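You operate a simulated robot arm through the tools that you are given. There is no shell and no other tool.

You are at the controls of a simulated robot arm. One attempt, no reset.

## Task
Run the roll rig 2 times, slow, under the 8 N weight.
Fine: the weight goes on the arm tray; set the count dial and the pace knob, free the brake. Set down upright: what you pick out.

The check looks at the end state, three seconds after you hand in, the way a careful person would. Anything else that was tipped, shoved, dropped, spilled or broken makes it a failure.

## Robot
A 6-joint arm with a two-finger parallel gripper, fixed in place. Base frame: the origin is at the foot of the arm, x ahead of it, y to its left, z up. Readings come in cm, degrees, newtons and seconds.
Its first joint turns from -166.0 to 166.0 degrees. Payload 3.91 kg.
Tool frame: the origin (TCP) lies between the finger pads and is the grasp point; the fingertips stand 3 cm ahead of it; z points along the fingers, y is the line along which they close. Largest opening 11 cm; finger width 2, thickness 1; the body of the gripper, 4.8 by 11.2 cm, starts 5.5 cm behind the TCP.
Orientation is told as [roll, pitch, yaw] about the base's x, y, z axes, in that order, counted from this pose: with the fingers straight down and closing along the base's y, the tool's x points along the base's -x, its y along +y and its z along -z.

## Interface
- The arm moves only by the tool arm_command. Its argument "plan" is a list of rows, each a list of 2 entries, a list of its own where there are three numbers: the shift along the tool's x, y, z in cm, then the turn, a rotation vector about the tool's x, y, z in degrees. In form: [[[x, y, z], [wx, wy, wz]], ...]. A call has 1 to 20 rows; each row is the pose to reach, as a shift and turn from the pose commanded when the call began, along the tool's axes at that moment. "fingers" is the gripper command, from -1 (shut) to 1 (fully open), values between in proportion, set as the call begins (left out, the last holds). Each row takes 0.2 s and may step no farther than 5 cm and 8.6 degrees from the row before; otherwise, or with a gripper value out of range, the whole call is refused. A pose out of reach is approached as far as the arm can. The call stops where the force on the tool passes 50 N (or 10 N more than at its start, if that is more) or the arm is blocked; 0.2 s more then pass. The fingers move at their own pace (about 10.8 cm/s each) and stop on an object; they squeeze with about 38 N. The grip force told is the motor's: it shows also when the fingers shut on nothing. Time passes only in rows, and 0.2 s behind the last, so rows that repeat a pose let the fingers close. The reply holds the time, the measured pose of the TCP, the force on the tool along the base axes, the opening and the grip force, in the units named above and with some noise, with the torque about the TCP (base axes, N m) and any sound that the robot's microphone picked up.
- Cameras (640 x 400 px; columns grow to the right, rows downward): "scene" is fixed at [39.88, 50.17, 112.25]; the picture's right is [-0.48, -0.88, 0.00], its down [-0.62, 0.34, -0.71] and it looks along [0.62, -0.34, -0.70] (base axes); focal length 287 px, centre (320, 200). "wrist" rides on the gripper at [7.2, 1.7, -10.3] in the tool frame; the picture's right is [-0.23, 0.97, 0.00], its down [-0.76, -0.18, -0.62] and it looks along [-0.61, -0.14, 0.78] (tool axes); focal length 222 px, centre (320, 200). There is no depth. A picture from a camera that has moved, and an enlarged one, comes with that camera's place and axes in the base frame and with its lens.
- camera(camera): a new picture of that camera. The clock stands still meanwhile.
- enlarge(camera, box): a new picture of the part [left, top, right, bottom] of that camera's present view, enlarged. The clock stands still meanwhile.
- close_job(): hands the job in; it is judged then, once.

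Places have to be worked out from the pictures, the camera data and where the tool is seen. Open the gripper and draw the arm clear of the work before you hand the job in, unless the task says otherwise.

The tools are called after "Request:" as name(argument=value, ...) on one line, values as JSON. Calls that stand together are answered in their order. arm_command: Moves the arm, as the interface text tells. Its arguments: {"type":"object","properties":{"plan":{"type":"array","items":{"type":"array"}},"fingers":{"type":"number"}},"required":["plan"]} The other tools are called the same way: camera (camera) takes a picture; enlarge (camera, box) takes an enlarged picture of a part of a camera's view; close_job () hands the job in.

At the start:

```text
t: 0.0
eef_pos: [71.64, -21.58, 84.67]
tcp_rot: [-0.1, 0.0, -0.1]
contact_force: [-0.2, -0.2, 0.9]
wrist_torque: [0.02, 0.03, -0.01]
finger_gap: 10.98
gripper_force: 0.2
```

scene: 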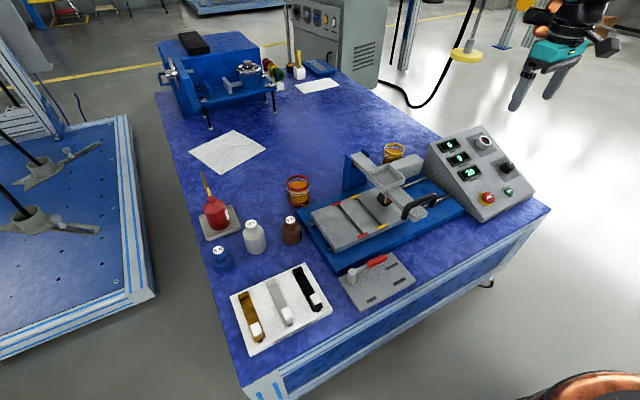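
wrist: 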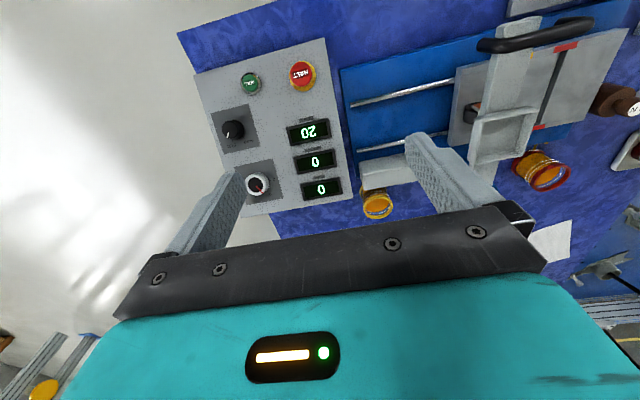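

I start by looking closer at the rig, the control panel and the weight tray before moving anything.

Request:
enlarge(camera="scene", box=[410, 110, 550, 230])

Request:
enlarge(camera="scene", box=[290, 130, 470, 270])

Request:
enlarge(camera="scene", box=[220, 240, 430, 370])

Request:
enlarge(camera="wrist", box=[180, 30, 360, 220])

```text
3.33 times, centred on (480, 170) of scene
camera zoom: at [39.88, 50.17, 112.25], right [-0.48, -0.88, 0.0], down [-0.62, 0.34, -0.71], along [0.62, -0.34, -0.7], focal length 957 px, centre (-213, 300)
```

zoom: 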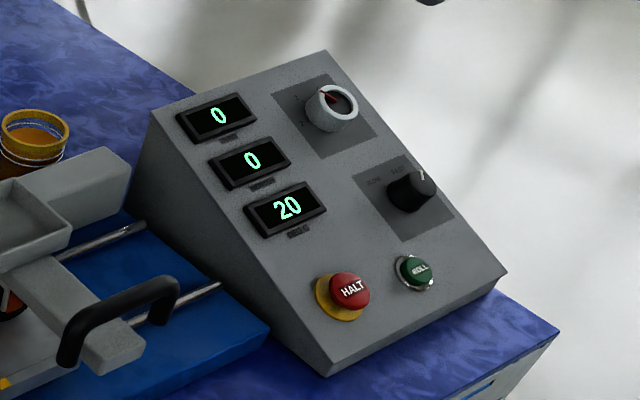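

```text
2.86 times, centred on (380, 200) of scene
camera zoom: at [39.88, 50.17, 112.25], right [-0.48, -0.88, 0.0], down [-0.62, 0.34, -0.71], along [0.62, -0.34, -0.7], focal length 820 px, centre (149, 200)
```

zoom: 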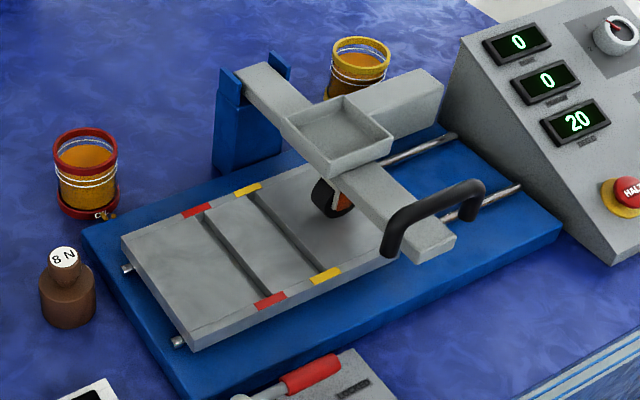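

```text
3.05 times, centred on (325, 305) of scene
camera zoom: at [39.88, 50.17, 112.25], right [-0.48, -0.88, 0.0], down [-0.62, 0.34, -0.71], along [0.62, -0.34, -0.7], focal length 875 px, centre (305, -120)
```

zoom: 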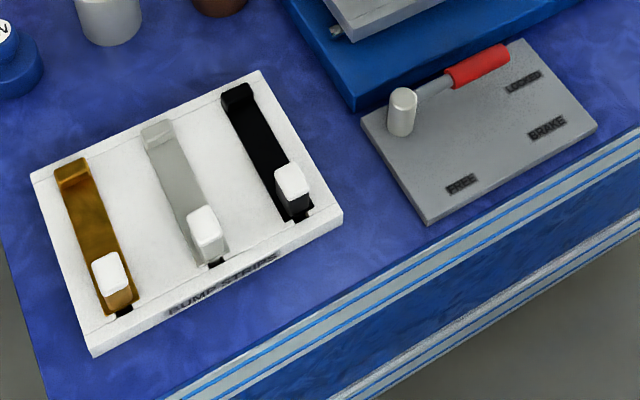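

```text
2.11 times, centred on (270, 125) of wrist
camera zoom: at [64.47, -19.79, 95.03], right [0.23, 0.97, 0.0], down [0.76, -0.18, 0.62], along [0.61, -0.14, -0.78], focal length 468 px, centre (425, 358)
```

zoom: 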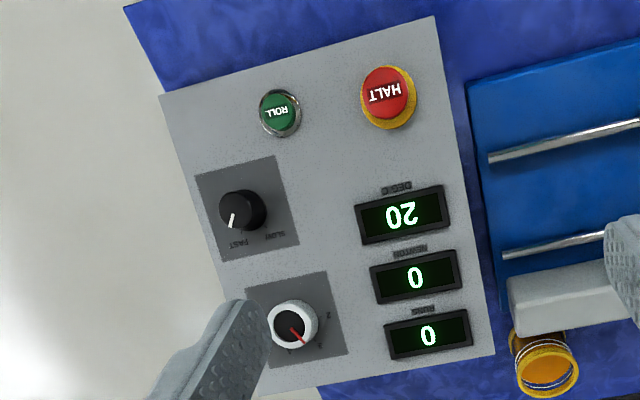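

The panel has RUNS/NEWTON/DEG C readouts, a count dial, a pace knob, HALT and ROLL buttons; the brake lever points at LOCKED. I zoom in on the dial, knob and weights to read their labels.

Request:
enlarge(camera="wrist", box=[230, 140, 300, 205])

Request:
enlarge(camera="wrist", box=[205, 95, 265, 155])

Request:
enlarge(camera="scene", box=[190, 165, 320, 275])

Request:
enlarge(camera="scene", box=[465, 125, 535, 205])

Request:
enlarge(camera="wrist", box=[340, 0, 640, 220])

```text
6.15 times, centred on (265, 172) of wrist
camera zoom: at [64.47, -19.79, 95.03], right [0.23, 0.97, 0.0], down [0.76, -0.18, 0.62], along [0.61, -0.14, -0.78], focal length 1367 px, centre (658, 369)
```

zoom: 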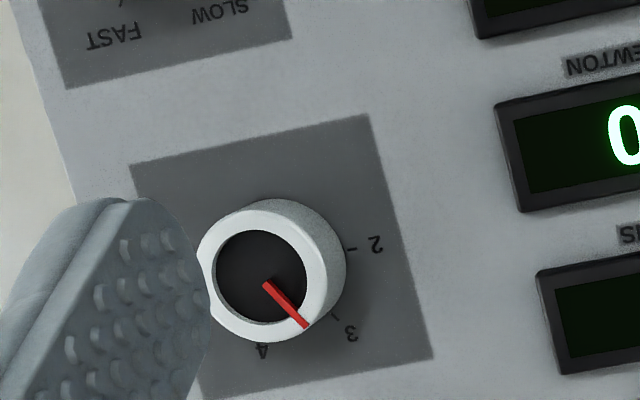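

```text
6.67 times, centred on (235, 125) of wrist
camera zoom: at [64.47, -19.79, 95.03], right [0.23, 0.97, 0.0], down [0.76, -0.18, 0.62], along [0.61, -0.14, -0.78], focal length 1481 px, centre (887, 700)
```

zoom: 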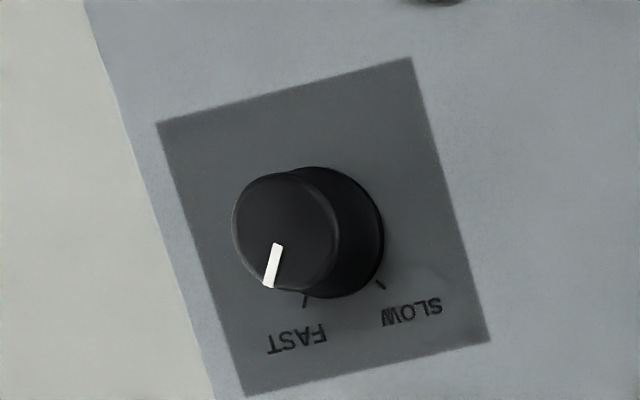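

```text
3.64 times, centred on (255, 220) of scene
camera zoom: at [39.88, 50.17, 112.25], right [-0.48, -0.88, 0.0], down [-0.62, 0.34, -0.71], along [0.62, -0.34, -0.7], focal length 1044 px, centre (556, 127)
```

zoom: 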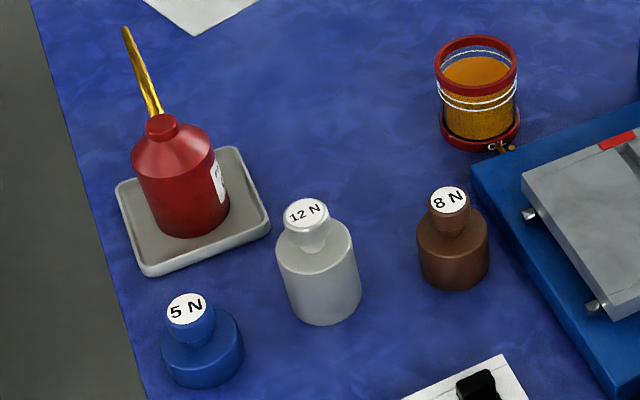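

```text
5.00 times, centred on (500, 165) of scene
camera zoom: at [39.88, 50.17, 112.25], right [-0.48, -0.88, 0.0], down [-0.62, 0.34, -0.71], along [0.62, -0.34, -0.7], focal length 1436 px, centre (-580, 375)
```

zoom: 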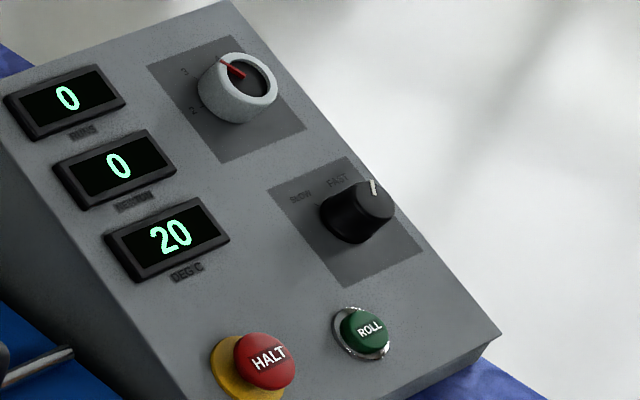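

```text
1.82 times, centred on (490, 110) of wrist
camera zoom: at [64.47, -19.79, 95.03], right [0.23, 0.97, 0.0], down [0.76, -0.18, 0.62], along [0.61, -0.14, -0.78], focal length 404 px, centre (11, 364)
```

zoom: 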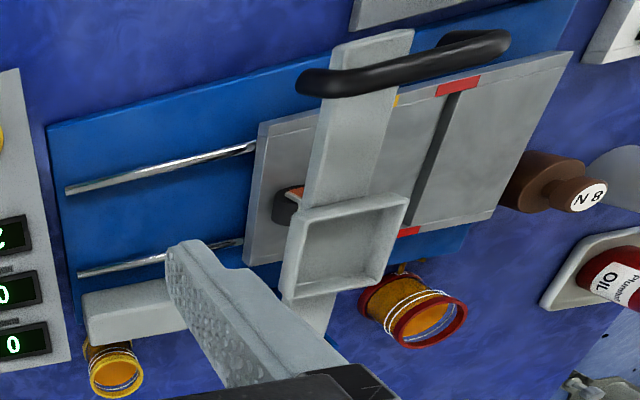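

The weights read 5 N (blue), 12 N (grey) and 8 N (brown); the count dial points at 3 and the pace knob at FAST. I move at height over to about (58, 18, 82) to look down on the brake, the weight and the tray.

Request:
arm_command(plan=[[[1.5, 4.4, 0.3], [0, 0, 0]], [[3, 8.8, 0.6], [0, 0, 0]], [[4.5, 13.2, 0.9], [0, 0, 0]], [[6, 17.6, 1.2], [0, 0, 0]], [[7.5, 22, 1.5], [0, 0, 0]], [[9, 26.4, 1.8], [0, 0, 0]], [[10.6, 30.8, 2.1], [0, 0, 0]], [[12.1, 35.2, 2.4], [0, 0, 0]], [[13.6, 39.6, 2.7], [0, 0, 0]], [[13.6, 39.6, 2.7], [0, 0, 0]]])

```text
t: 2.2
eef_pos: [58.0, 18.15, 81.94]
tcp_rot: [0.0, 0.0, -0.1]
contact_force: [0.5, -0.8, -0.6]
wrist_torque: [-0.01, 0.01, 0.02]
finger_gap: 11.0
gripper_force: 0.0
```

The arm is at (58, 18.2, 81.9). I take pictures from here.

Request:
camera(camera="wrist")

Request:
camera(camera="scene")

```text
taken
camera wrist: at [50.91, 19.83, 92.4], right [0.23, 0.97, 0.0], down [0.76, -0.18, 0.62], along [0.61, -0.14, -0.78], focal length 222 px, centre (320, 200)
```

wrist: 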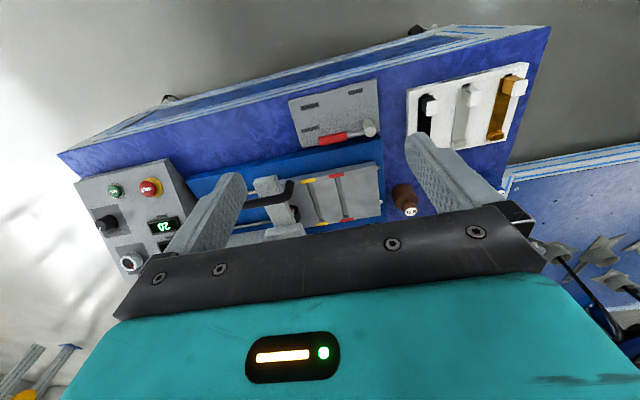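

```text
taken
```

scene: 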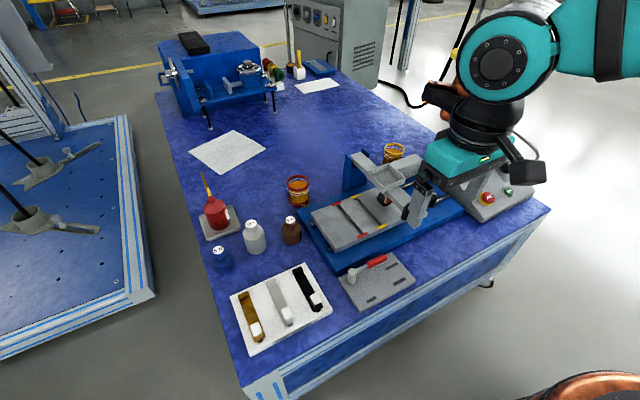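

Wrist view shows the brake plate near (335,115). I enlarge it and the rig for measuring.

Request:
enlarge(camera="wrist", box=[280, 70, 400, 160])

Request:
enlarge(camera="wrist", box=[240, 140, 430, 240])

Request:
enlarge(camera="wrist", box=[80, 160, 200, 280])

Request:
enlarge(camera="scene", box=[330, 240, 430, 320])

```text
4.44 times, centred on (340, 115) of wrist
camera zoom: at [50.91, 19.83, 92.4], right [0.23, 0.97, 0.0], down [0.76, -0.18, 0.62], along [0.61, -0.14, -0.78], focal length 987 px, centre (231, 578)
```

zoom: 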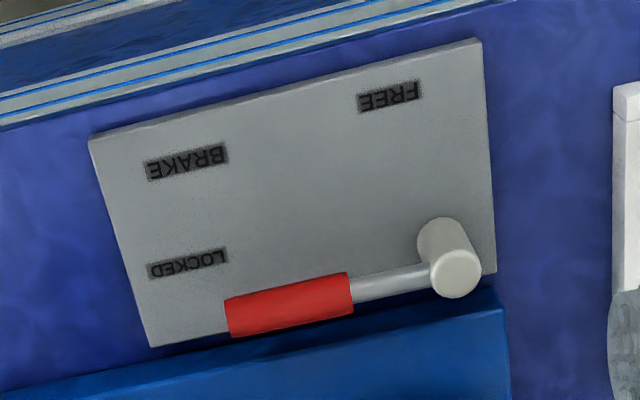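

```text
3.37 times, centred on (335, 190) of wrist
camera zoom: at [50.91, 19.83, 92.4], right [0.23, 0.97, 0.0], down [0.76, -0.18, 0.62], along [0.61, -0.14, -0.78], focal length 748 px, centre (270, 234)
```

zoom: 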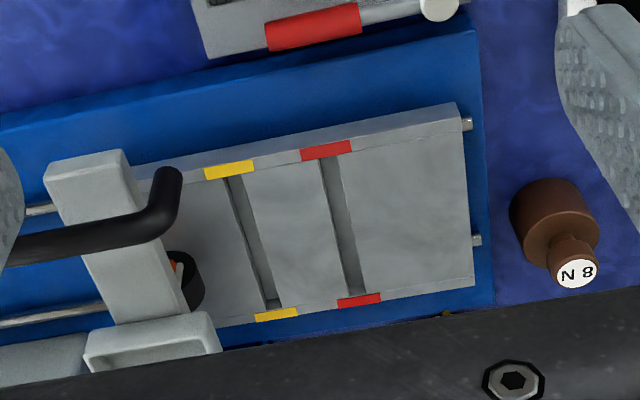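

```text
3.33 times, centred on (140, 220) of wrist
camera zoom: at [50.91, 19.83, 92.4], right [0.23, 0.97, 0.0], down [0.76, -0.18, 0.62], along [0.61, -0.14, -0.78], focal length 740 px, centre (920, 133)
```

zoom: 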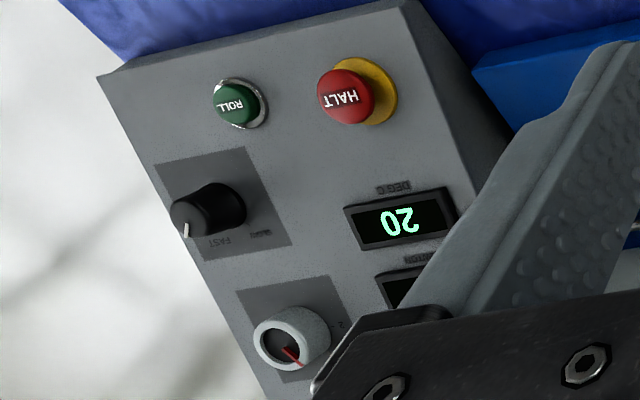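

```text
5.00 times, centred on (380, 280) of scene
camera zoom: at [39.88, 50.17, 112.25], right [-0.48, -0.88, 0.0], down [-0.62, 0.34, -0.71], along [0.62, -0.34, -0.7], focal length 1436 px, centre (20, -200)
```

zoom: 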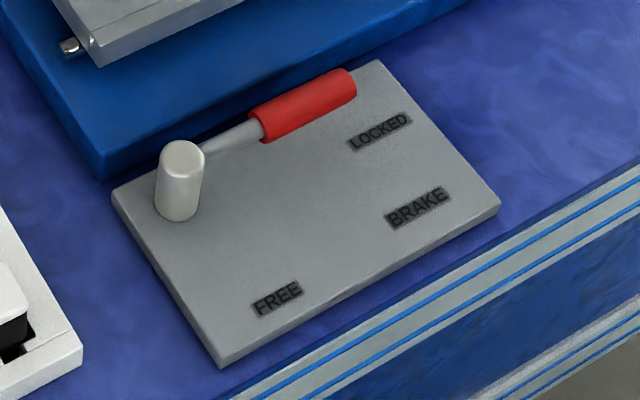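

Triangulating: brake pivot about (68.6, 25.5), lever handle about (68.5, 18.4, 51), plate top about 47.6; 8 N weight head about (88.9, 32.6, 54). I shift to (70, 10, 84) for a clear view of the tray.

Request:
arm_command(plan=[[[-4, -2.7, -0.7], [0, 0, 0]], [[-8, -5.4, -1.4], [0, 0, 0]], [[-12, -8.15, -2.06], [0, 0, 0]], [[-12, -8.15, -2.06], [0, 0, 0]]])

Request:
camera(camera="wrist")

Request:
enlarge(camera="scene", box=[340, 140, 450, 220])

Request:
enlarge(camera="scene", box=[270, 205, 320, 250])

```text
t: 3.2
eef_pos: [70.3, 10.18, 84.01]
tcp_rot: [-0.1, -0.1, -0.1]
contact_force: [0.4, -0.6, 0.8]
wrist_torque: [-0.02, 0.01, -0.02]
finger_gap: 11.0
gripper_force: 0.1
```

```text
taken
camera wrist: at [63.12, 11.82, 94.46], right [0.23, 0.97, 0.0], down [0.76, -0.18, 0.62], along [0.61, -0.14, -0.78], focal length 222 px, centre (320, 200)
```

wrist: 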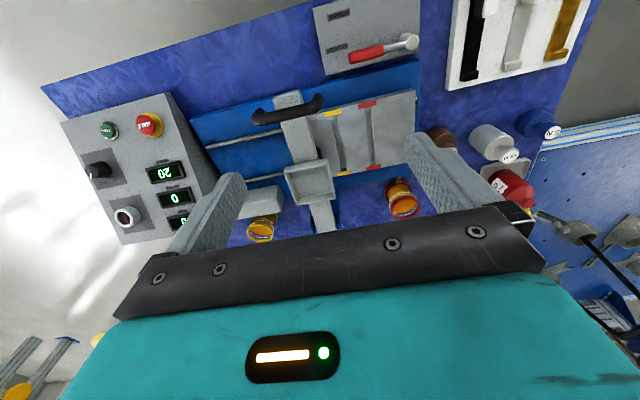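

```text
5.00 times, centred on (395, 180) of scene
camera zoom: at [39.88, 50.17, 112.25], right [-0.48, -0.88, 0.0], down [-0.62, 0.34, -0.71], along [0.62, -0.34, -0.7], focal length 1436 px, centre (-55, 300)
```

zoom: 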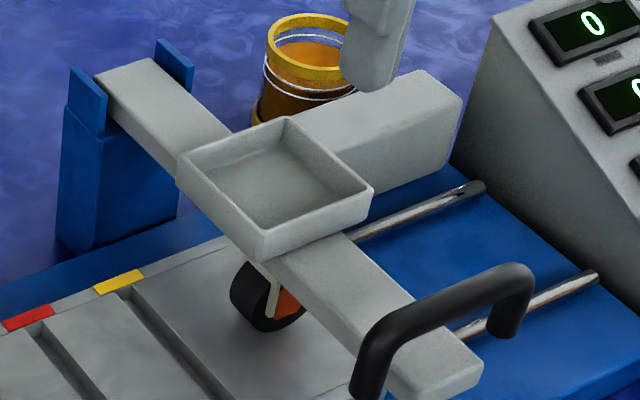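

```text
8.89 times, centred on (295, 228) of scene
camera zoom: at [39.88, 50.17, 112.25], right [-0.48, -0.88, 0.0], down [-0.62, 0.34, -0.71], along [0.62, -0.34, -0.7], focal length 2552 px, centre (542, -44)
```

zoom: 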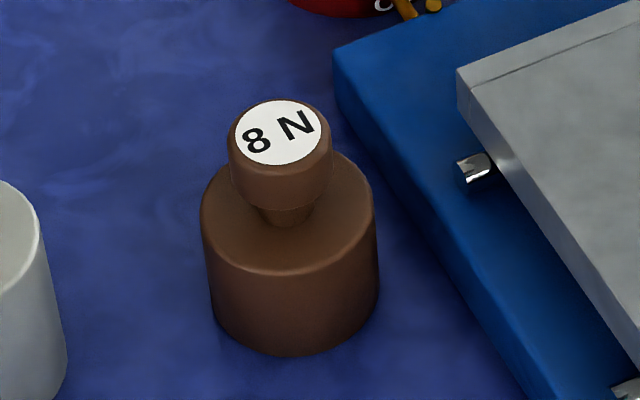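

The tray is seen clearly in both views. I enlarge it in the wrist view to locate its corners.

Request:
enlarge(camera="wrist", box=[250, 90, 350, 230])

Request:
enlarge(camera="wrist", box=[270, 140, 350, 210])

```text
2.86 times, centred on (300, 160) of wrist
camera zoom: at [63.12, 11.82, 94.46], right [0.23, 0.97, 0.0], down [0.76, -0.18, 0.62], along [0.61, -0.14, -0.78], focal length 635 px, centre (377, 314)
```

zoom: 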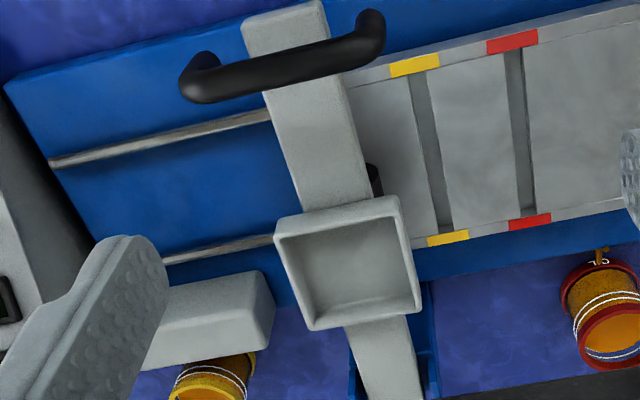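

```text
5.71 times, centred on (310, 175) of wrist
camera zoom: at [63.12, 11.82, 94.46], right [0.23, 0.97, 0.0], down [0.76, -0.18, 0.62], along [0.61, -0.14, -0.78], focal length 1269 px, centre (377, 343)
```

zoom: 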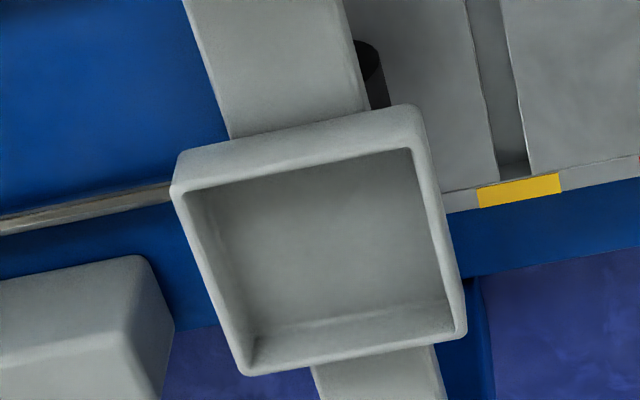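

Tray rim spans about x 81–88.6, y 1.3–9, z about 61.5. I now move above the 8 N weight at roughly (89, 32.6, 72) for a close look.

Request:
arm_command(plan=[[[-2.7, 3.2, 1.7], [0, 0, 0]], [[-5.4, 6.4, 3.4], [0, 0, 0]], [[-8.1, 9.6, 5.1], [0, 0, 0]], [[-10.8, 12.8, 6.8], [0, 0, 0]], [[-13.4, 16, 8.5], [0, 0, 0]], [[-16, 19.2, 10.2], [0, 0, 0]], [[-18.7, 22.4, 12], [0, 0, 0]], [[-18.7, 22.4, 12], [0, 0, 0]]])

Request:
camera(camera="wrist")

Request:
camera(camera="scene")

```text
t: 5.0
eef_pos: [88.79, 32.27, 72.18]
tcp_rot: [0.0, 0.0, -0.2]
contact_force: [-0.6, 0.9, 0.5]
wrist_torque: [0.0, 0.01, 0.03]
finger_gap: 10.98
gripper_force: 0.1
```

```text
taken
camera wrist: at [81.63, 33.97, 82.55], right [0.23, 0.97, 0.0], down [0.76, -0.18, 0.62], along [0.61, -0.14, -0.78], focal length 222 px, centre (320, 200)
```

wrist: 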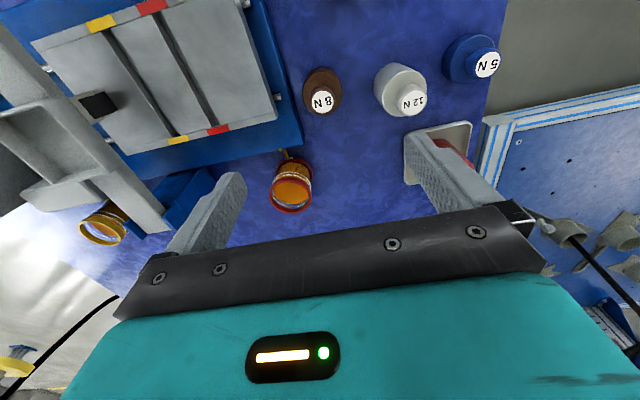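

```text
taken
```

scene: 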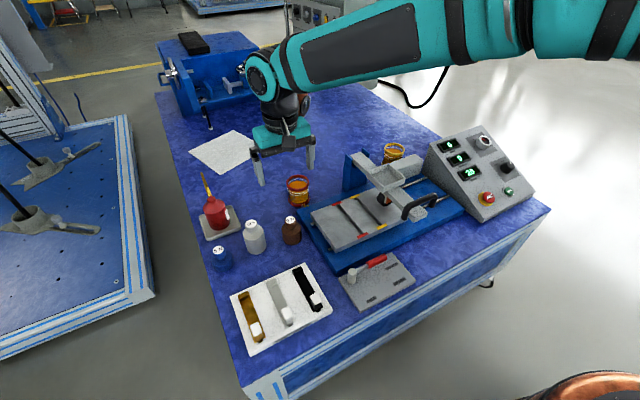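

The 8 N label sits at about (322,102) in the wrist view, almost exactly under the TCP. I enlarge to refine before descending.

Request:
enlarge(camera="wrist", box=[280, 50, 370, 130])

```text
5.00 times, centred on (325, 90) of wrist
camera zoom: at [81.63, 33.97, 82.55], right [0.23, 0.97, 0.0], down [0.76, -0.18, 0.62], along [0.61, -0.14, -0.78], focal length 1111 px, centre (295, 750)
```

zoom: 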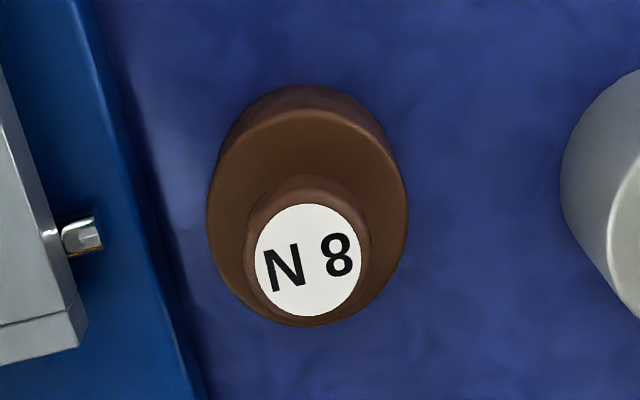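

Weight head centre works out at (89.2, 32.5), top z about 53.5, shoulder about 50. I narrow the fingers to about 6 cm and come down to z ≈ 58 for a check.

Request:
arm_command(plan=[[[-0.2, 0.1, 0], [0, 0, 0]], [[-0.4, 0.2, 4.7], [0, 0, 0]], [[-0.4, 0.2, 9.4], [0, 0, 0]], [[-0.4, 0.2, 14.1], [0, 0, 0]], [[-0.4, 0.2, 14.1], [0, 0, 0]]], fingers=0.09)

Request:
camera(camera="wrist")

Request:
enlarge(camera="scene", box=[230, 150, 350, 260])

```text
t: 6.2
eef_pos: [89.13, 32.47, 57.79]
tcp_rot: [-0.1, 0.0, -0.1]
contact_force: [-0.4, -1.1, 0.3]
wrist_torque: [-0.02, -0.04, -0.02]
finger_gap: 5.98
gripper_force: 0.0
```

```text
taken
camera wrist: at [81.89, 34.1, 68.21], right [0.23, 0.97, 0.0], down [0.76, -0.18, 0.62], along [0.61, -0.14, -0.78], focal length 222 px, centre (320, 200)
```

wrist: 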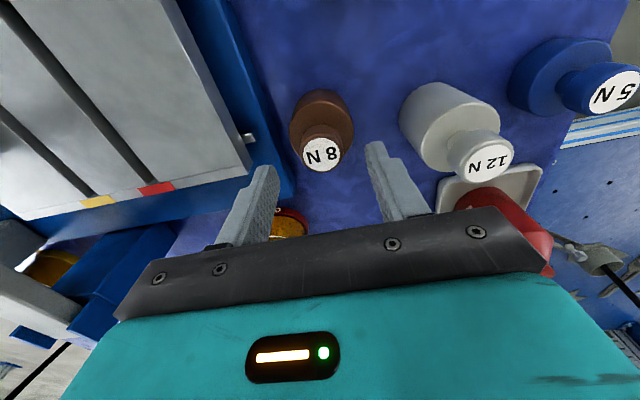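

```text
3.64 times, centred on (290, 205) of scene
camera zoom: at [39.88, 50.17, 112.25], right [-0.48, -0.88, 0.0], down [-0.62, 0.34, -0.71], along [0.62, -0.34, -0.7], focal length 1044 px, centre (429, 182)
```

zoom: 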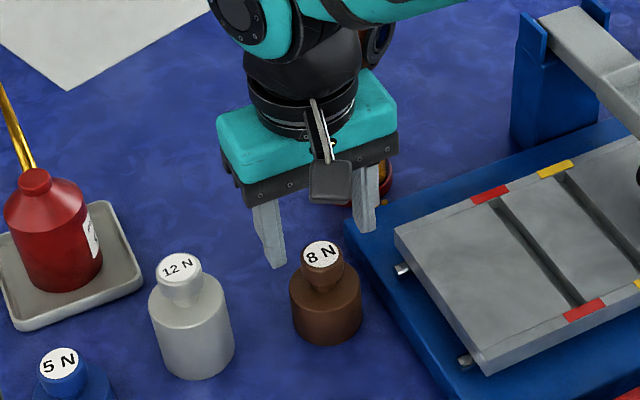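

The label appears at (322,154), exactly where a point 4.3 cm straight ahead of the TCP should be, so alignment is good. I descend 4.3 cm to put the tips just above the shoulder and close.

Request:
arm_command(plan=[[[0, 0, 2.2], [0, 0, 0]], [[0, 0, 4.3], [0, 0, 0]], [[0, 0, 4.3], [0, 0, 0]]])

Request:
arm_command(plan=[[[0, 0, 0], [0, 0, 0]], [[0, 0, 0], [0, 0, 0]], [[0, 0, 0], [0, 0, 0]], [[0, 0, 0], [0, 0, 0]]], fingers=-1)

Request:
camera(camera="wrist")

```text
t: 7.0
eef_pos: [89.1, 32.6, 53.41]
tcp_rot: [-0.2, 0.0, -0.1]
contact_force: [0.0, -0.6, -1.1]
wrist_torque: [0.01, 0.01, 0.0]
finger_gap: 6.0
gripper_force: 0.0
```

```text
t: 8.0
eef_pos: [88.99, 32.47, 53.5]
tcp_rot: [-0.1, 0.0, -0.1]
contact_force: [0.4, 1.5, 1.7]
wrist_torque: [0.39, -0.04, -0.02]
finger_gap: 3.15
gripper_force: 38.0
```

```text
taken
camera wrist: at [81.89, 34.16, 63.8], right [0.23, 0.97, 0.0], down [0.76, -0.18, 0.62], along [0.61, -0.14, -0.78], focal length 222 px, centre (320, 200)
```

wrist: 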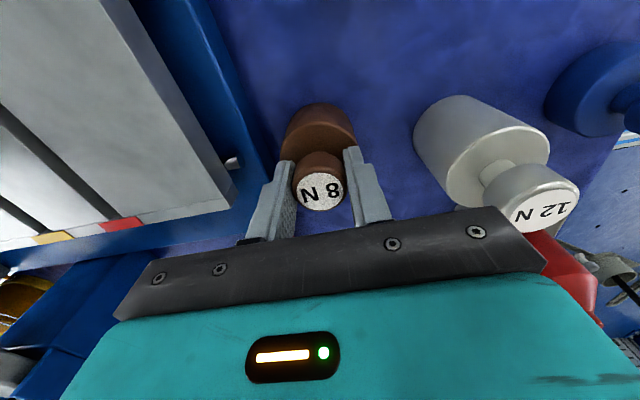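

The grip holds (gap 3.15 cm, 38 N). I lift straight up about 21.5 cm.

Request:
arm_command(plan=[[[0, 0, -1.5], [0, 0, 0]], [[0, 0, -4.5], [0, 0, 0]], [[0, 0, -8.5], [0, 0, 0]], [[0, 0, -13], [0, 0, 0]], [[0, 0, -17.5], [0, 0, 0]], [[0, 0, -21.5], [0, 0, 0]], [[0, 0, -21.5], [0, 0, 0]]])

Request:
camera(camera="wrist")

Request:
camera(camera="scene")

```text
t: 9.6
eef_pos: [89.42, 32.35, 75.22]
tcp_rot: [0.0, 0.0, -0.2]
contact_force: [0.5, 0.7, -8.4]
wrist_torque: [0.03, 0.0, -0.02]
finger_gap: 3.16
gripper_force: 37.4
```

```text
taken
camera wrist: at [82.23, 34.1, 85.63], right [0.23, 0.97, 0.0], down [0.76, -0.18, 0.62], along [0.61, -0.14, -0.78], focal length 222 px, centre (320, 200)
```

wrist: 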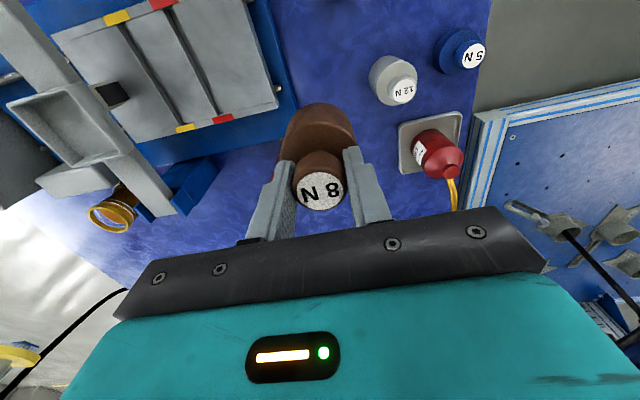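

```text
taken
```

scene: 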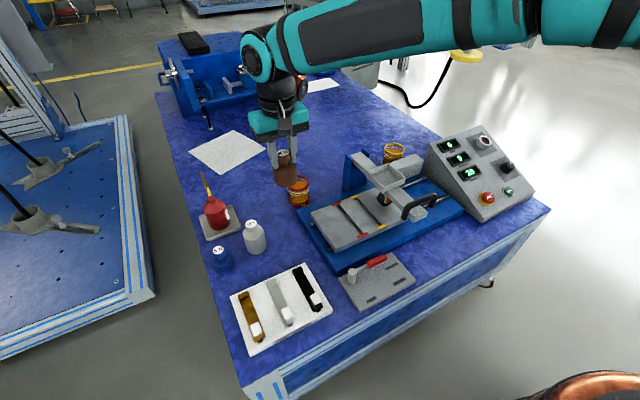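

The weight hangs steady (−8.4 N). I move most of the way toward the tray, stopping about 11 cm to its left at (85, 16, 75), to measure it close-up unobstructed.

Request:
arm_command(plan=[[[1, -4, 0], [0, 0, 0]], [[2.1, -8.2, 0], [0, 0, 0]], [[3.2, -12.4, 0], [0, 0, 0]], [[4.2, -16.5, 0], [0, 0, 0]], [[4.2, -16.5, 0], [0, 0, 0]]])

Request:
camera(camera="wrist")

Request:
enlarge(camera="wrist", box=[150, 60, 290, 180])

```text
t: 10.8
eef_pos: [84.95, 15.93, 75.04]
tcp_rot: [-0.1, 0.0, -0.1]
contact_force: [-0.5, 0.3, -8.5]
wrist_torque: [-0.03, -0.01, 0.02]
finger_gap: 3.14
gripper_force: 38.4
```

```text
taken
camera wrist: at [77.82, 17.64, 85.46], right [0.23, 0.97, 0.0], down [0.76, -0.18, 0.62], along [0.61, -0.14, -0.78], focal length 222 px, centre (320, 200)
```

wrist: 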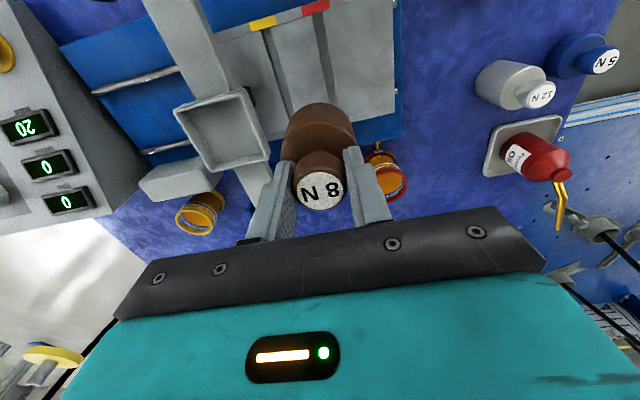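

```text
3.33 times, centred on (220, 120) of wrist
camera zoom: at [77.82, 17.64, 85.46], right [0.23, 0.97, 0.0], down [0.76, -0.18, 0.62], along [0.61, -0.14, -0.78], focal length 740 px, centre (653, 467)
```

zoom: 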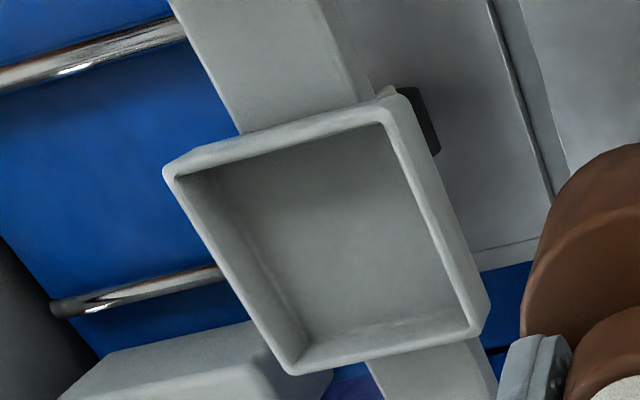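

Three views agree: tray rim centre about (85.1, 4.9), rim z ≈ 61.6, inner width about 6.4 cm for a 5.4 cm weight. I move over the centre, staying at z 75, and check.

Request:
arm_command(plan=[[[-0.05, -3.7, 0], [0, 0, 0]], [[-0.1, -7.4, 0], [0, 0, 0]], [[-0.15, -11.0, 0], [0, 0, 0]], [[-0.15, -11.0, 0], [0, 0, 0]]])

Request:
arm_command(plan=[[[0, 0, 2], [0, 0, 0]], [[0, 0, 4], [0, 0, 0]], [[0, 0, 4], [0, 0, 0]]])

Request:
camera(camera="wrist")

Request:
enlarge(camera="scene", box=[340, 120, 450, 220])

```text
t: 11.8
eef_pos: [85.19, 4.81, 75.37]
tcp_rot: [-0.2, 0.1, -0.2]
contact_force: [0.3, -0.5, -8.6]
wrist_torque: [-0.04, 0.01, -0.01]
finger_gap: 3.18
gripper_force: 38.3
```

```text
t: 12.6
eef_pos: [85.2, 4.87, 71.25]
tcp_rot: [-0.1, 0.1, -0.1]
contact_force: [-0.4, 0.6, -8.6]
wrist_torque: [-0.04, -0.01, -0.01]
finger_gap: 3.15
gripper_force: 37.9
```

```text
taken
camera wrist: at [77.98, 6.62, 81.63], right [0.23, 0.97, 0.0], down [0.76, -0.18, 0.62], along [0.61, -0.14, -0.78], focal length 222 px, centre (320, 200)
```

wrist: 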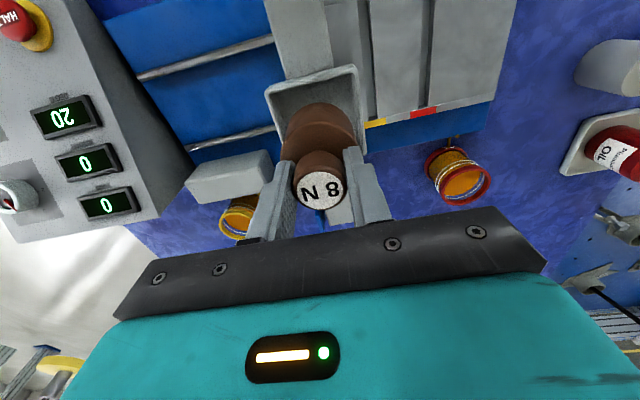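

```text
4.00 times, centred on (395, 170) of scene
camera zoom: at [39.88, 50.17, 112.25], right [-0.48, -0.88, 0.0], down [-0.62, 0.34, -0.71], along [0.62, -0.34, -0.7], focal length 1149 px, centre (20, 320)
```

zoom: 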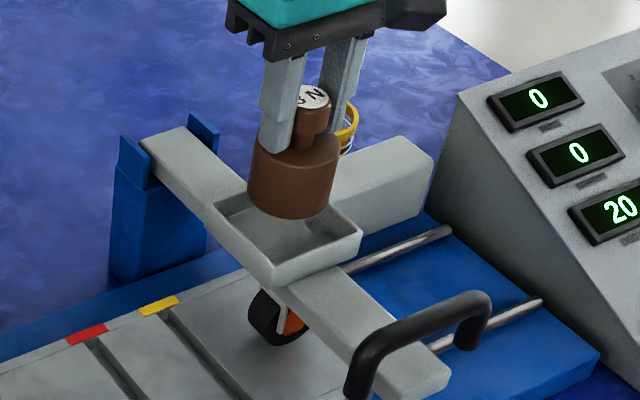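

The weight is about 4 cm above the tray and looks centred within a few millimetres. I enlarge both views to verify the remaining offset.

Request:
enlarge(camera="wrist", box=[250, 50, 380, 160])

Request:
enlarge(camera="scene", box=[380, 140, 440, 200])

```text
3.64 times, centred on (315, 105) of wrist
camera zoom: at [77.98, 6.62, 81.63], right [0.23, 0.97, 0.0], down [0.76, -0.18, 0.62], along [0.61, -0.14, -0.78], focal length 808 px, centre (338, 546)
```

zoom: 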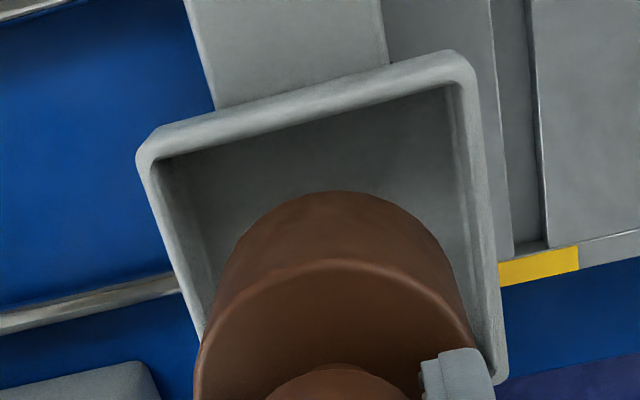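

```text
6.67 times, centred on (410, 170) of scene
camera zoom: at [39.88, 50.17, 112.25], right [-0.48, -0.88, 0.0], down [-0.62, 0.34, -0.71], along [0.62, -0.34, -0.7], focal length 1914 px, centre (-280, 400)
```

zoom: 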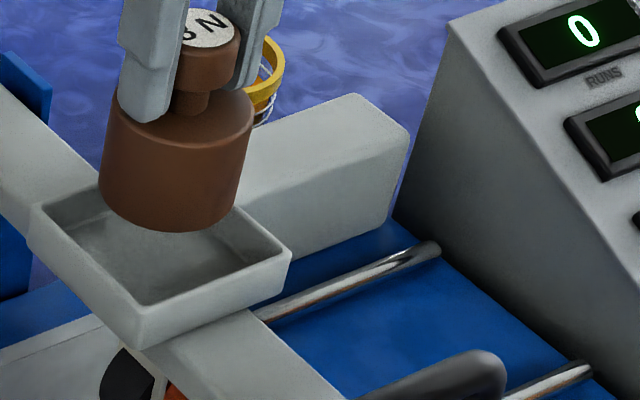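

The near-range view again gives the tray centre (85.2, 4.9), matching the TCP. I lower 3 cm, then creep.

Request:
arm_command(plan=[[[0, 0, 1], [0, 0, 0]], [[0, 0, 2], [0, 0, 0]], [[0, 0, 3], [0, 0, 0]], [[0, 0, 3], [0, 0, 0]]])

Request:
enlarge(camera="scene", box=[380, 140, 440, 200])

Request:
enlarge(camera="wrist", box=[250, 50, 380, 160])

```text
t: 13.6
eef_pos: [85.18, 5.21, 67.95]
tcp_rot: [-0.1, 0.0, -0.1]
contact_force: [1.0, 0.2, -8.7]
wrist_torque: [0.05, -0.03, -0.03]
finger_gap: 3.15
gripper_force: 37.6
```

```text
6.67 times, centred on (410, 170) of scene
camera zoom: at [39.88, 50.17, 112.25], right [-0.48, -0.88, 0.0], down [-0.62, 0.34, -0.71], along [0.62, -0.34, -0.7], focal length 1914 px, centre (-280, 400)
```

zoom: 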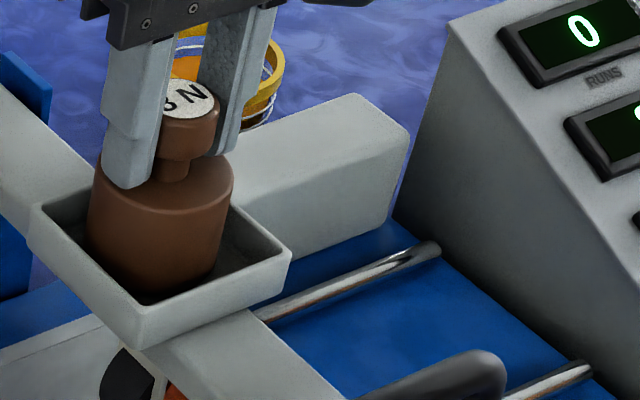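

```text
3.64 times, centred on (315, 105) of wrist
camera zoom: at [78.07, 6.78, 78.42], right [0.23, 0.97, 0.0], down [0.76, -0.18, 0.62], along [0.61, -0.14, -0.78], focal length 808 px, centre (338, 546)
```

zoom: 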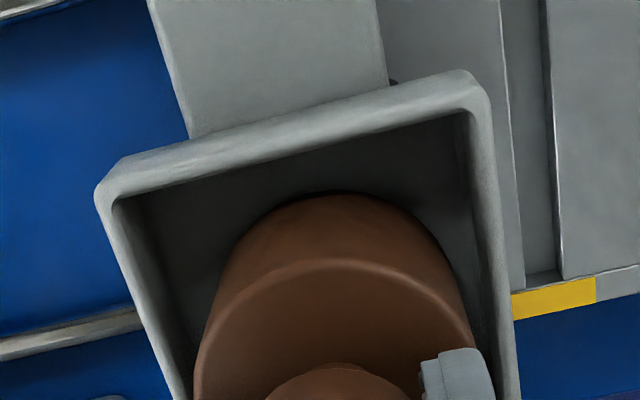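

Inner tray width measures about 7 cm and the weight is centred within 0.2 cm, bottom about 1 cm above the floor. I creep down 0.8 cm and watch the force.

Request:
arm_command(plan=[[[0, 0.1, 0.2], [0, 0, 0]], [[0, 0, 0.4], [0, 0, 0]], [[0, 0, 0.6], [0, 0, 0]], [[0, 0, 0.6], [0, 0, 0]]])

```text
t: 14.6
eef_pos: [85.18, 5.13, 67.73]
tcp_rot: [-0.1, -0.2, -0.1]
contact_force: [-2.7, -0.3, 18.3]
wrist_torque: [0.5, -0.05, 0.04]
finger_gap: 3.16
gripper_force: 38.6
```

Contact: force went from −8.6 to +18 N at z ≈ 67.8, so the weight is on the floor of the tray. I ease up 0.4 cm to unload and check.

Request:
arm_command(plan=[[[0, 0, -0.2], [0, 0, 0]], [[0, 0, -0.4], [0, 0, 0]], [[0, 0, -0.4], [0, 0, 0]]])

```text
t: 15.4
eef_pos: [85.2, 5.2, 67.73]
tcp_rot: [-0.1, 0.1, -0.1]
contact_force: [0.0, 0.1, -7.5]
wrist_torque: [-0.04, -0.03, 0.0]
finger_gap: 3.16
gripper_force: 37.7
```

Nearly unloaded (−7.5 N), so the base is just at the floor. I lower 0.1 cm and open the fingers gently to about 5 cm.

Request:
arm_command(plan=[[[0, 0, 0.12], [0, 0, 0]], [[0, 0, 0.12], [0, 0, 0]]])

Request:
arm_command(plan=[[[0, 0, 0], [0, 0, 0]], [[0, 0, 0], [0, 0, 0]], [[0, 0, 0], [0, 0, 0]]], fingers=0.0)

Request:
enlarge(camera="scene", box=[370, 120, 470, 220])

```text
t: 16.0
eef_pos: [85.19, 5.13, 67.88]
tcp_rot: [-0.1, 0.0, -0.1]
contact_force: [0.0, -0.3, -7.9]
wrist_torque: [-0.03, 0.0, 0.01]
finger_gap: 3.17
gripper_force: 38.3
```

```text
t: 16.8
eef_pos: [85.17, 5.05, 67.84]
tcp_rot: [-0.2, 0.0, 0.0]
contact_force: [-0.2, -0.1, 0.0]
wrist_torque: [-0.03, -0.02, -0.02]
finger_gap: 5.51
gripper_force: 0.1
```

```text
4.00 times, centred on (420, 170) of scene
camera zoom: at [39.88, 50.17, 112.25], right [-0.48, -0.88, 0.0], down [-0.62, 0.34, -0.71], along [0.62, -0.34, -0.7], focal length 1149 px, centre (-80, 320)
```

zoom: 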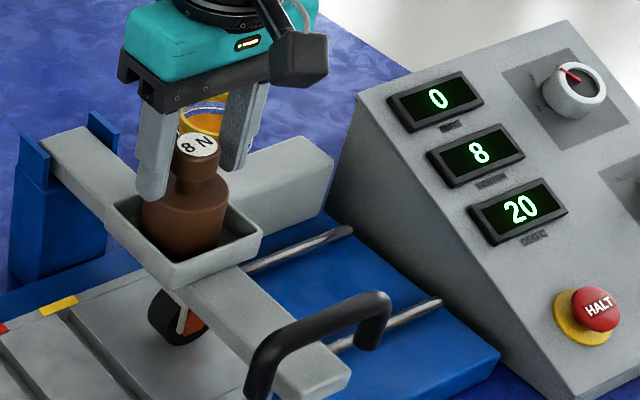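

The NEWTON readout now shows 8 and the weight stands upright in the tray. I withdraw straight up and then move over to the panel.

Request:
arm_command(plan=[[[0, 0, -2], [0, 0, 0]], [[0, 0, -6], [0, 0, 0]], [[0, 0, -10.5], [0, 0, 0]], [[0, 0, -15], [0, 0, 0]], [[1.6, -4.5, -15], [0, 0, 0]], [[3.2, -9, -15], [0, 0, 0]], [[4.8, -13.5, -15], [0, 0, 0]], [[6.4, -18, -15], [0, 0, 0]], [[8, -22.6, -15], [0, 0, 0]], [[9.7, -27.2, -15], [0, 0, 0]], [[11.4, -31.8, -15], [0, 0, 0]], [[13.2, -36.4, -15], [0, 0, 0]], [[13.2, -36.4, -15], [0, 0, 0]]])

Request:
camera(camera="wrist")

Request:
enlarge(camera="wrist", box=[210, 30, 430, 200])

Request:
enlarge(camera="scene", box=[370, 110, 550, 230])

```text
t: 19.6
eef_pos: [71.89, -31.29, 82.84]
tcp_rot: [-0.1, 0.0, 0.0]
contact_force: [0.3, 0.0, 0.4]
wrist_torque: [0.04, 0.01, 0.01]
finger_gap: 5.49
gripper_force: 0.1
```

```text
taken
camera wrist: at [64.75, -29.62, 93.3], right [0.23, 0.97, 0.0], down [0.76, -0.18, 0.62], along [0.61, -0.14, -0.78], focal length 222 px, centre (320, 200)
```

wrist: 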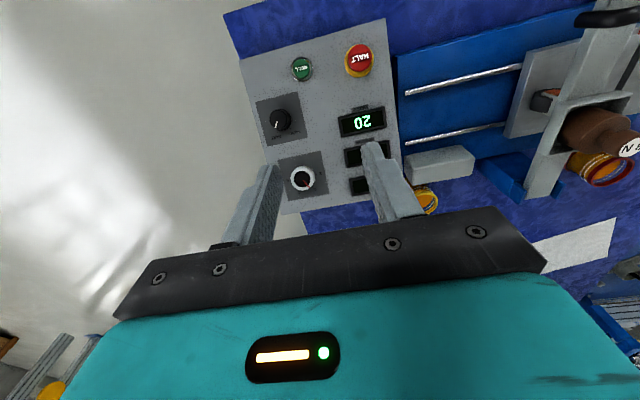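

```text
2.35 times, centred on (320, 115) of wrist
camera zoom: at [64.75, -29.62, 93.3], right [0.23, 0.97, 0.0], down [0.76, -0.18, 0.62], along [0.61, -0.14, -0.78], focal length 523 px, centre (320, 400)
```

zoom: 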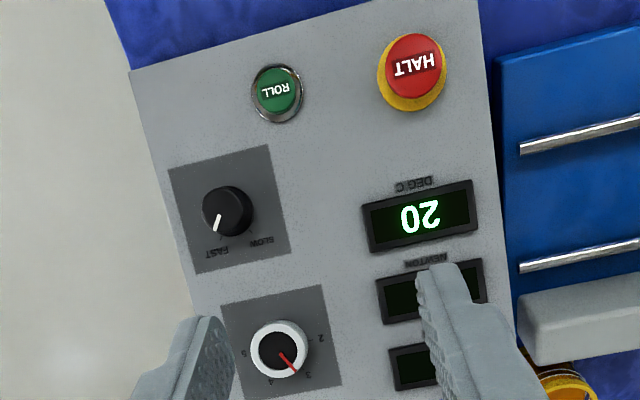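

```text
3.33 times, centred on (460, 170) of scene
camera zoom: at [39.88, 50.17, 112.25], right [-0.48, -0.88, 0.0], down [-0.62, 0.34, -0.71], along [0.62, -0.34, -0.7], focal length 957 px, centre (-147, 300)
```

zoom: 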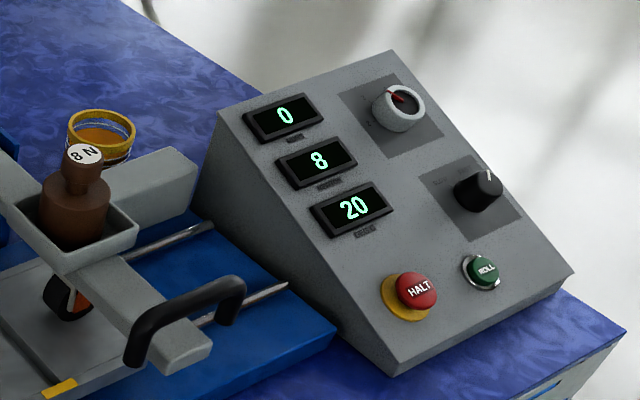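

Using the dark plates as reference, the panel slopes about 23° toward the robot; pace plate centre is (76.5, −39.5, 52.9), dial plate centre (86.7, −38, 56.9). Labels sit in 60° steps: pace must go FAST→SLOW and dial 3→2, both 60° counter-clockwise. I tilt the tool 23° and hover 10 cm above the pace knob.

Request:
arm_command(plan=[[[-0.14, -1.6, 4.1], [0, -5, 0]], [[-0.28, -3.2, 8.3], [0, -10, 0]], [[-0.42, -4.8, 12.5], [0, -15, 0]], [[-0.56, -6.5, 16.7], [0, -19, 0]], [[-0.7, -8.1, 20.8], [0, -23, 0]], [[-0.7, -8.1, 20.8], [0, -23, 0]]], fingers=0.18)

Request:
camera(camera="wrist")

Request:
camera(camera="scene")

```text
t: 21.0
eef_pos: [72.62, -39.35, 62.12]
tcp_rot: [-0.1, -23.0, 0.0]
contact_force: [0.0, 0.5, 0.3]
wrist_torque: [0.0, 0.0, -0.02]
finger_gap: 6.48
gripper_force: 0.0
```

```text
taken
camera wrist: at [61.91, -37.72, 68.8], right [0.21, 0.97, 0.09], down [0.46, -0.18, 0.87], along [0.86, -0.14, -0.48], focal length 222 px, centre (320, 200)
```

wrist: 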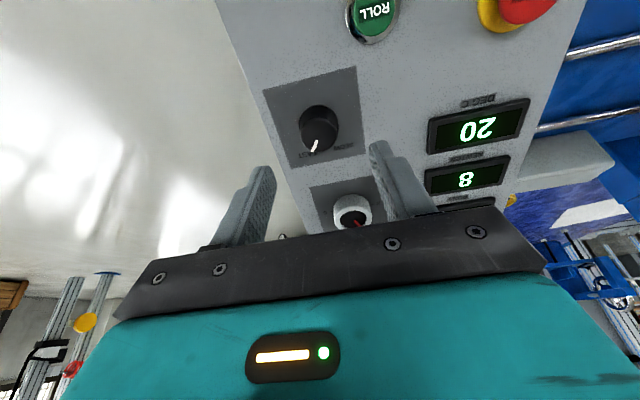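

```text
taken
```

scene: 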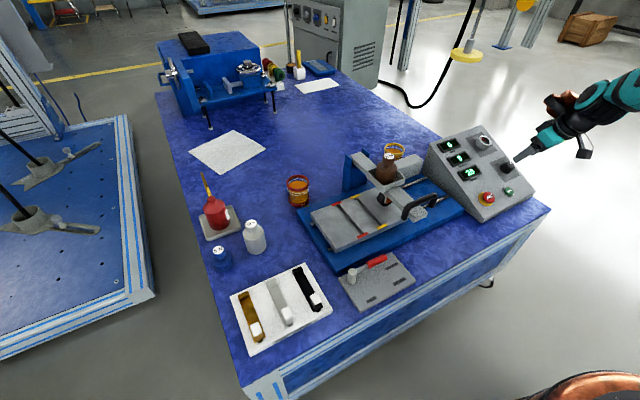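

The pace knob appears at about (318,130), close to the expected (320,136) on the tool axis. I enlarge for fine alignment.

Request:
enlarge(camera="wrist", box=[255, 55, 385, 185])

Request:
enlarge(camera="scene", box=[460, 110, 560, 210])

```text
3.08 times, centred on (320, 120) of wrist
camera zoom: at [61.91, -37.72, 68.8], right [0.21, 0.97, 0.09], down [0.46, -0.18, 0.87], along [0.86, -0.14, -0.48], focal length 684 px, centre (320, 446)
```

zoom: 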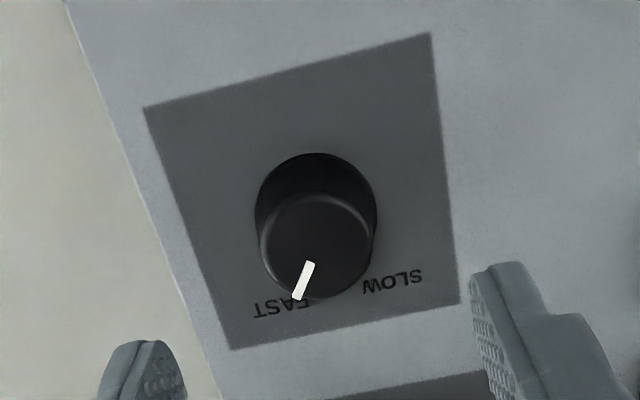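

```text
4.00 times, centred on (510, 160) of scene
camera zoom: at [39.88, 50.17, 112.25], right [-0.48, -0.88, 0.0], down [-0.62, 0.34, -0.71], along [0.62, -0.34, -0.7], focal length 1149 px, centre (-440, 360)
```

zoom: 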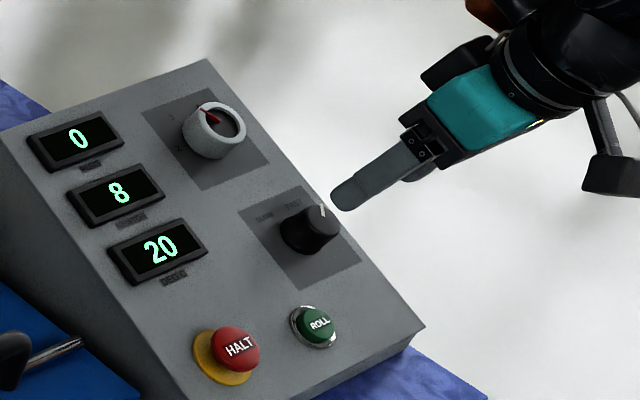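

The plate's four corners come out as a perfect 7.8 cm square perpendicular to the tool with its centre at tool (0.0, −0.1), so tilt and position are right; knob is 3.3 cm wide, 2.3 cm tall. I pre-rotate +30° about the tool axis and advance 6.3 cm around the knob.

Request:
arm_command(plan=[[[0, -0.1, 0], [0, 0, 7.5]], [[0, -0.1, 0], [0, 0, 15]], [[0, -0.1, 0], [0, 0, 22.5]], [[0, -0.1, 0], [0, 0, 30]], [[0, -0.1, 0], [0, 0, 30]]])

Request:
camera(camera="wrist")

```text
t: 22.2
eef_pos: [72.53, -39.47, 61.86]
tcp_rot: [12.0, -19.8, -32.3]
contact_force: [-0.1, -0.7, -0.6]
wrist_torque: [0.01, 0.02, -0.01]
finger_gap: 6.48
gripper_force: 0.1
```

```text
taken
camera wrist: at [63.61, -34.45, 69.47], right [0.63, 0.73, 0.27], down [0.28, -0.53, 0.8], along [0.72, -0.43, -0.54], focal length 222 px, centre (320, 200)
```

wrist: 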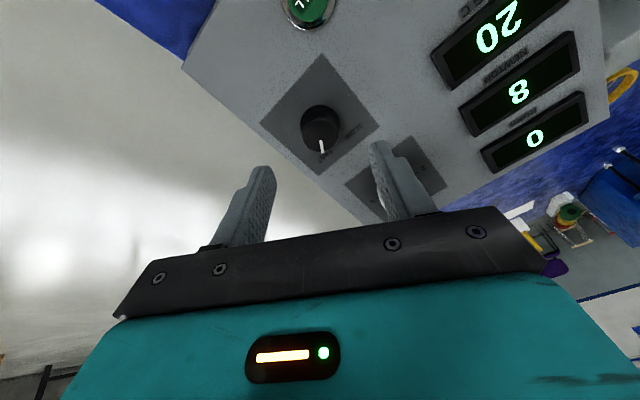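

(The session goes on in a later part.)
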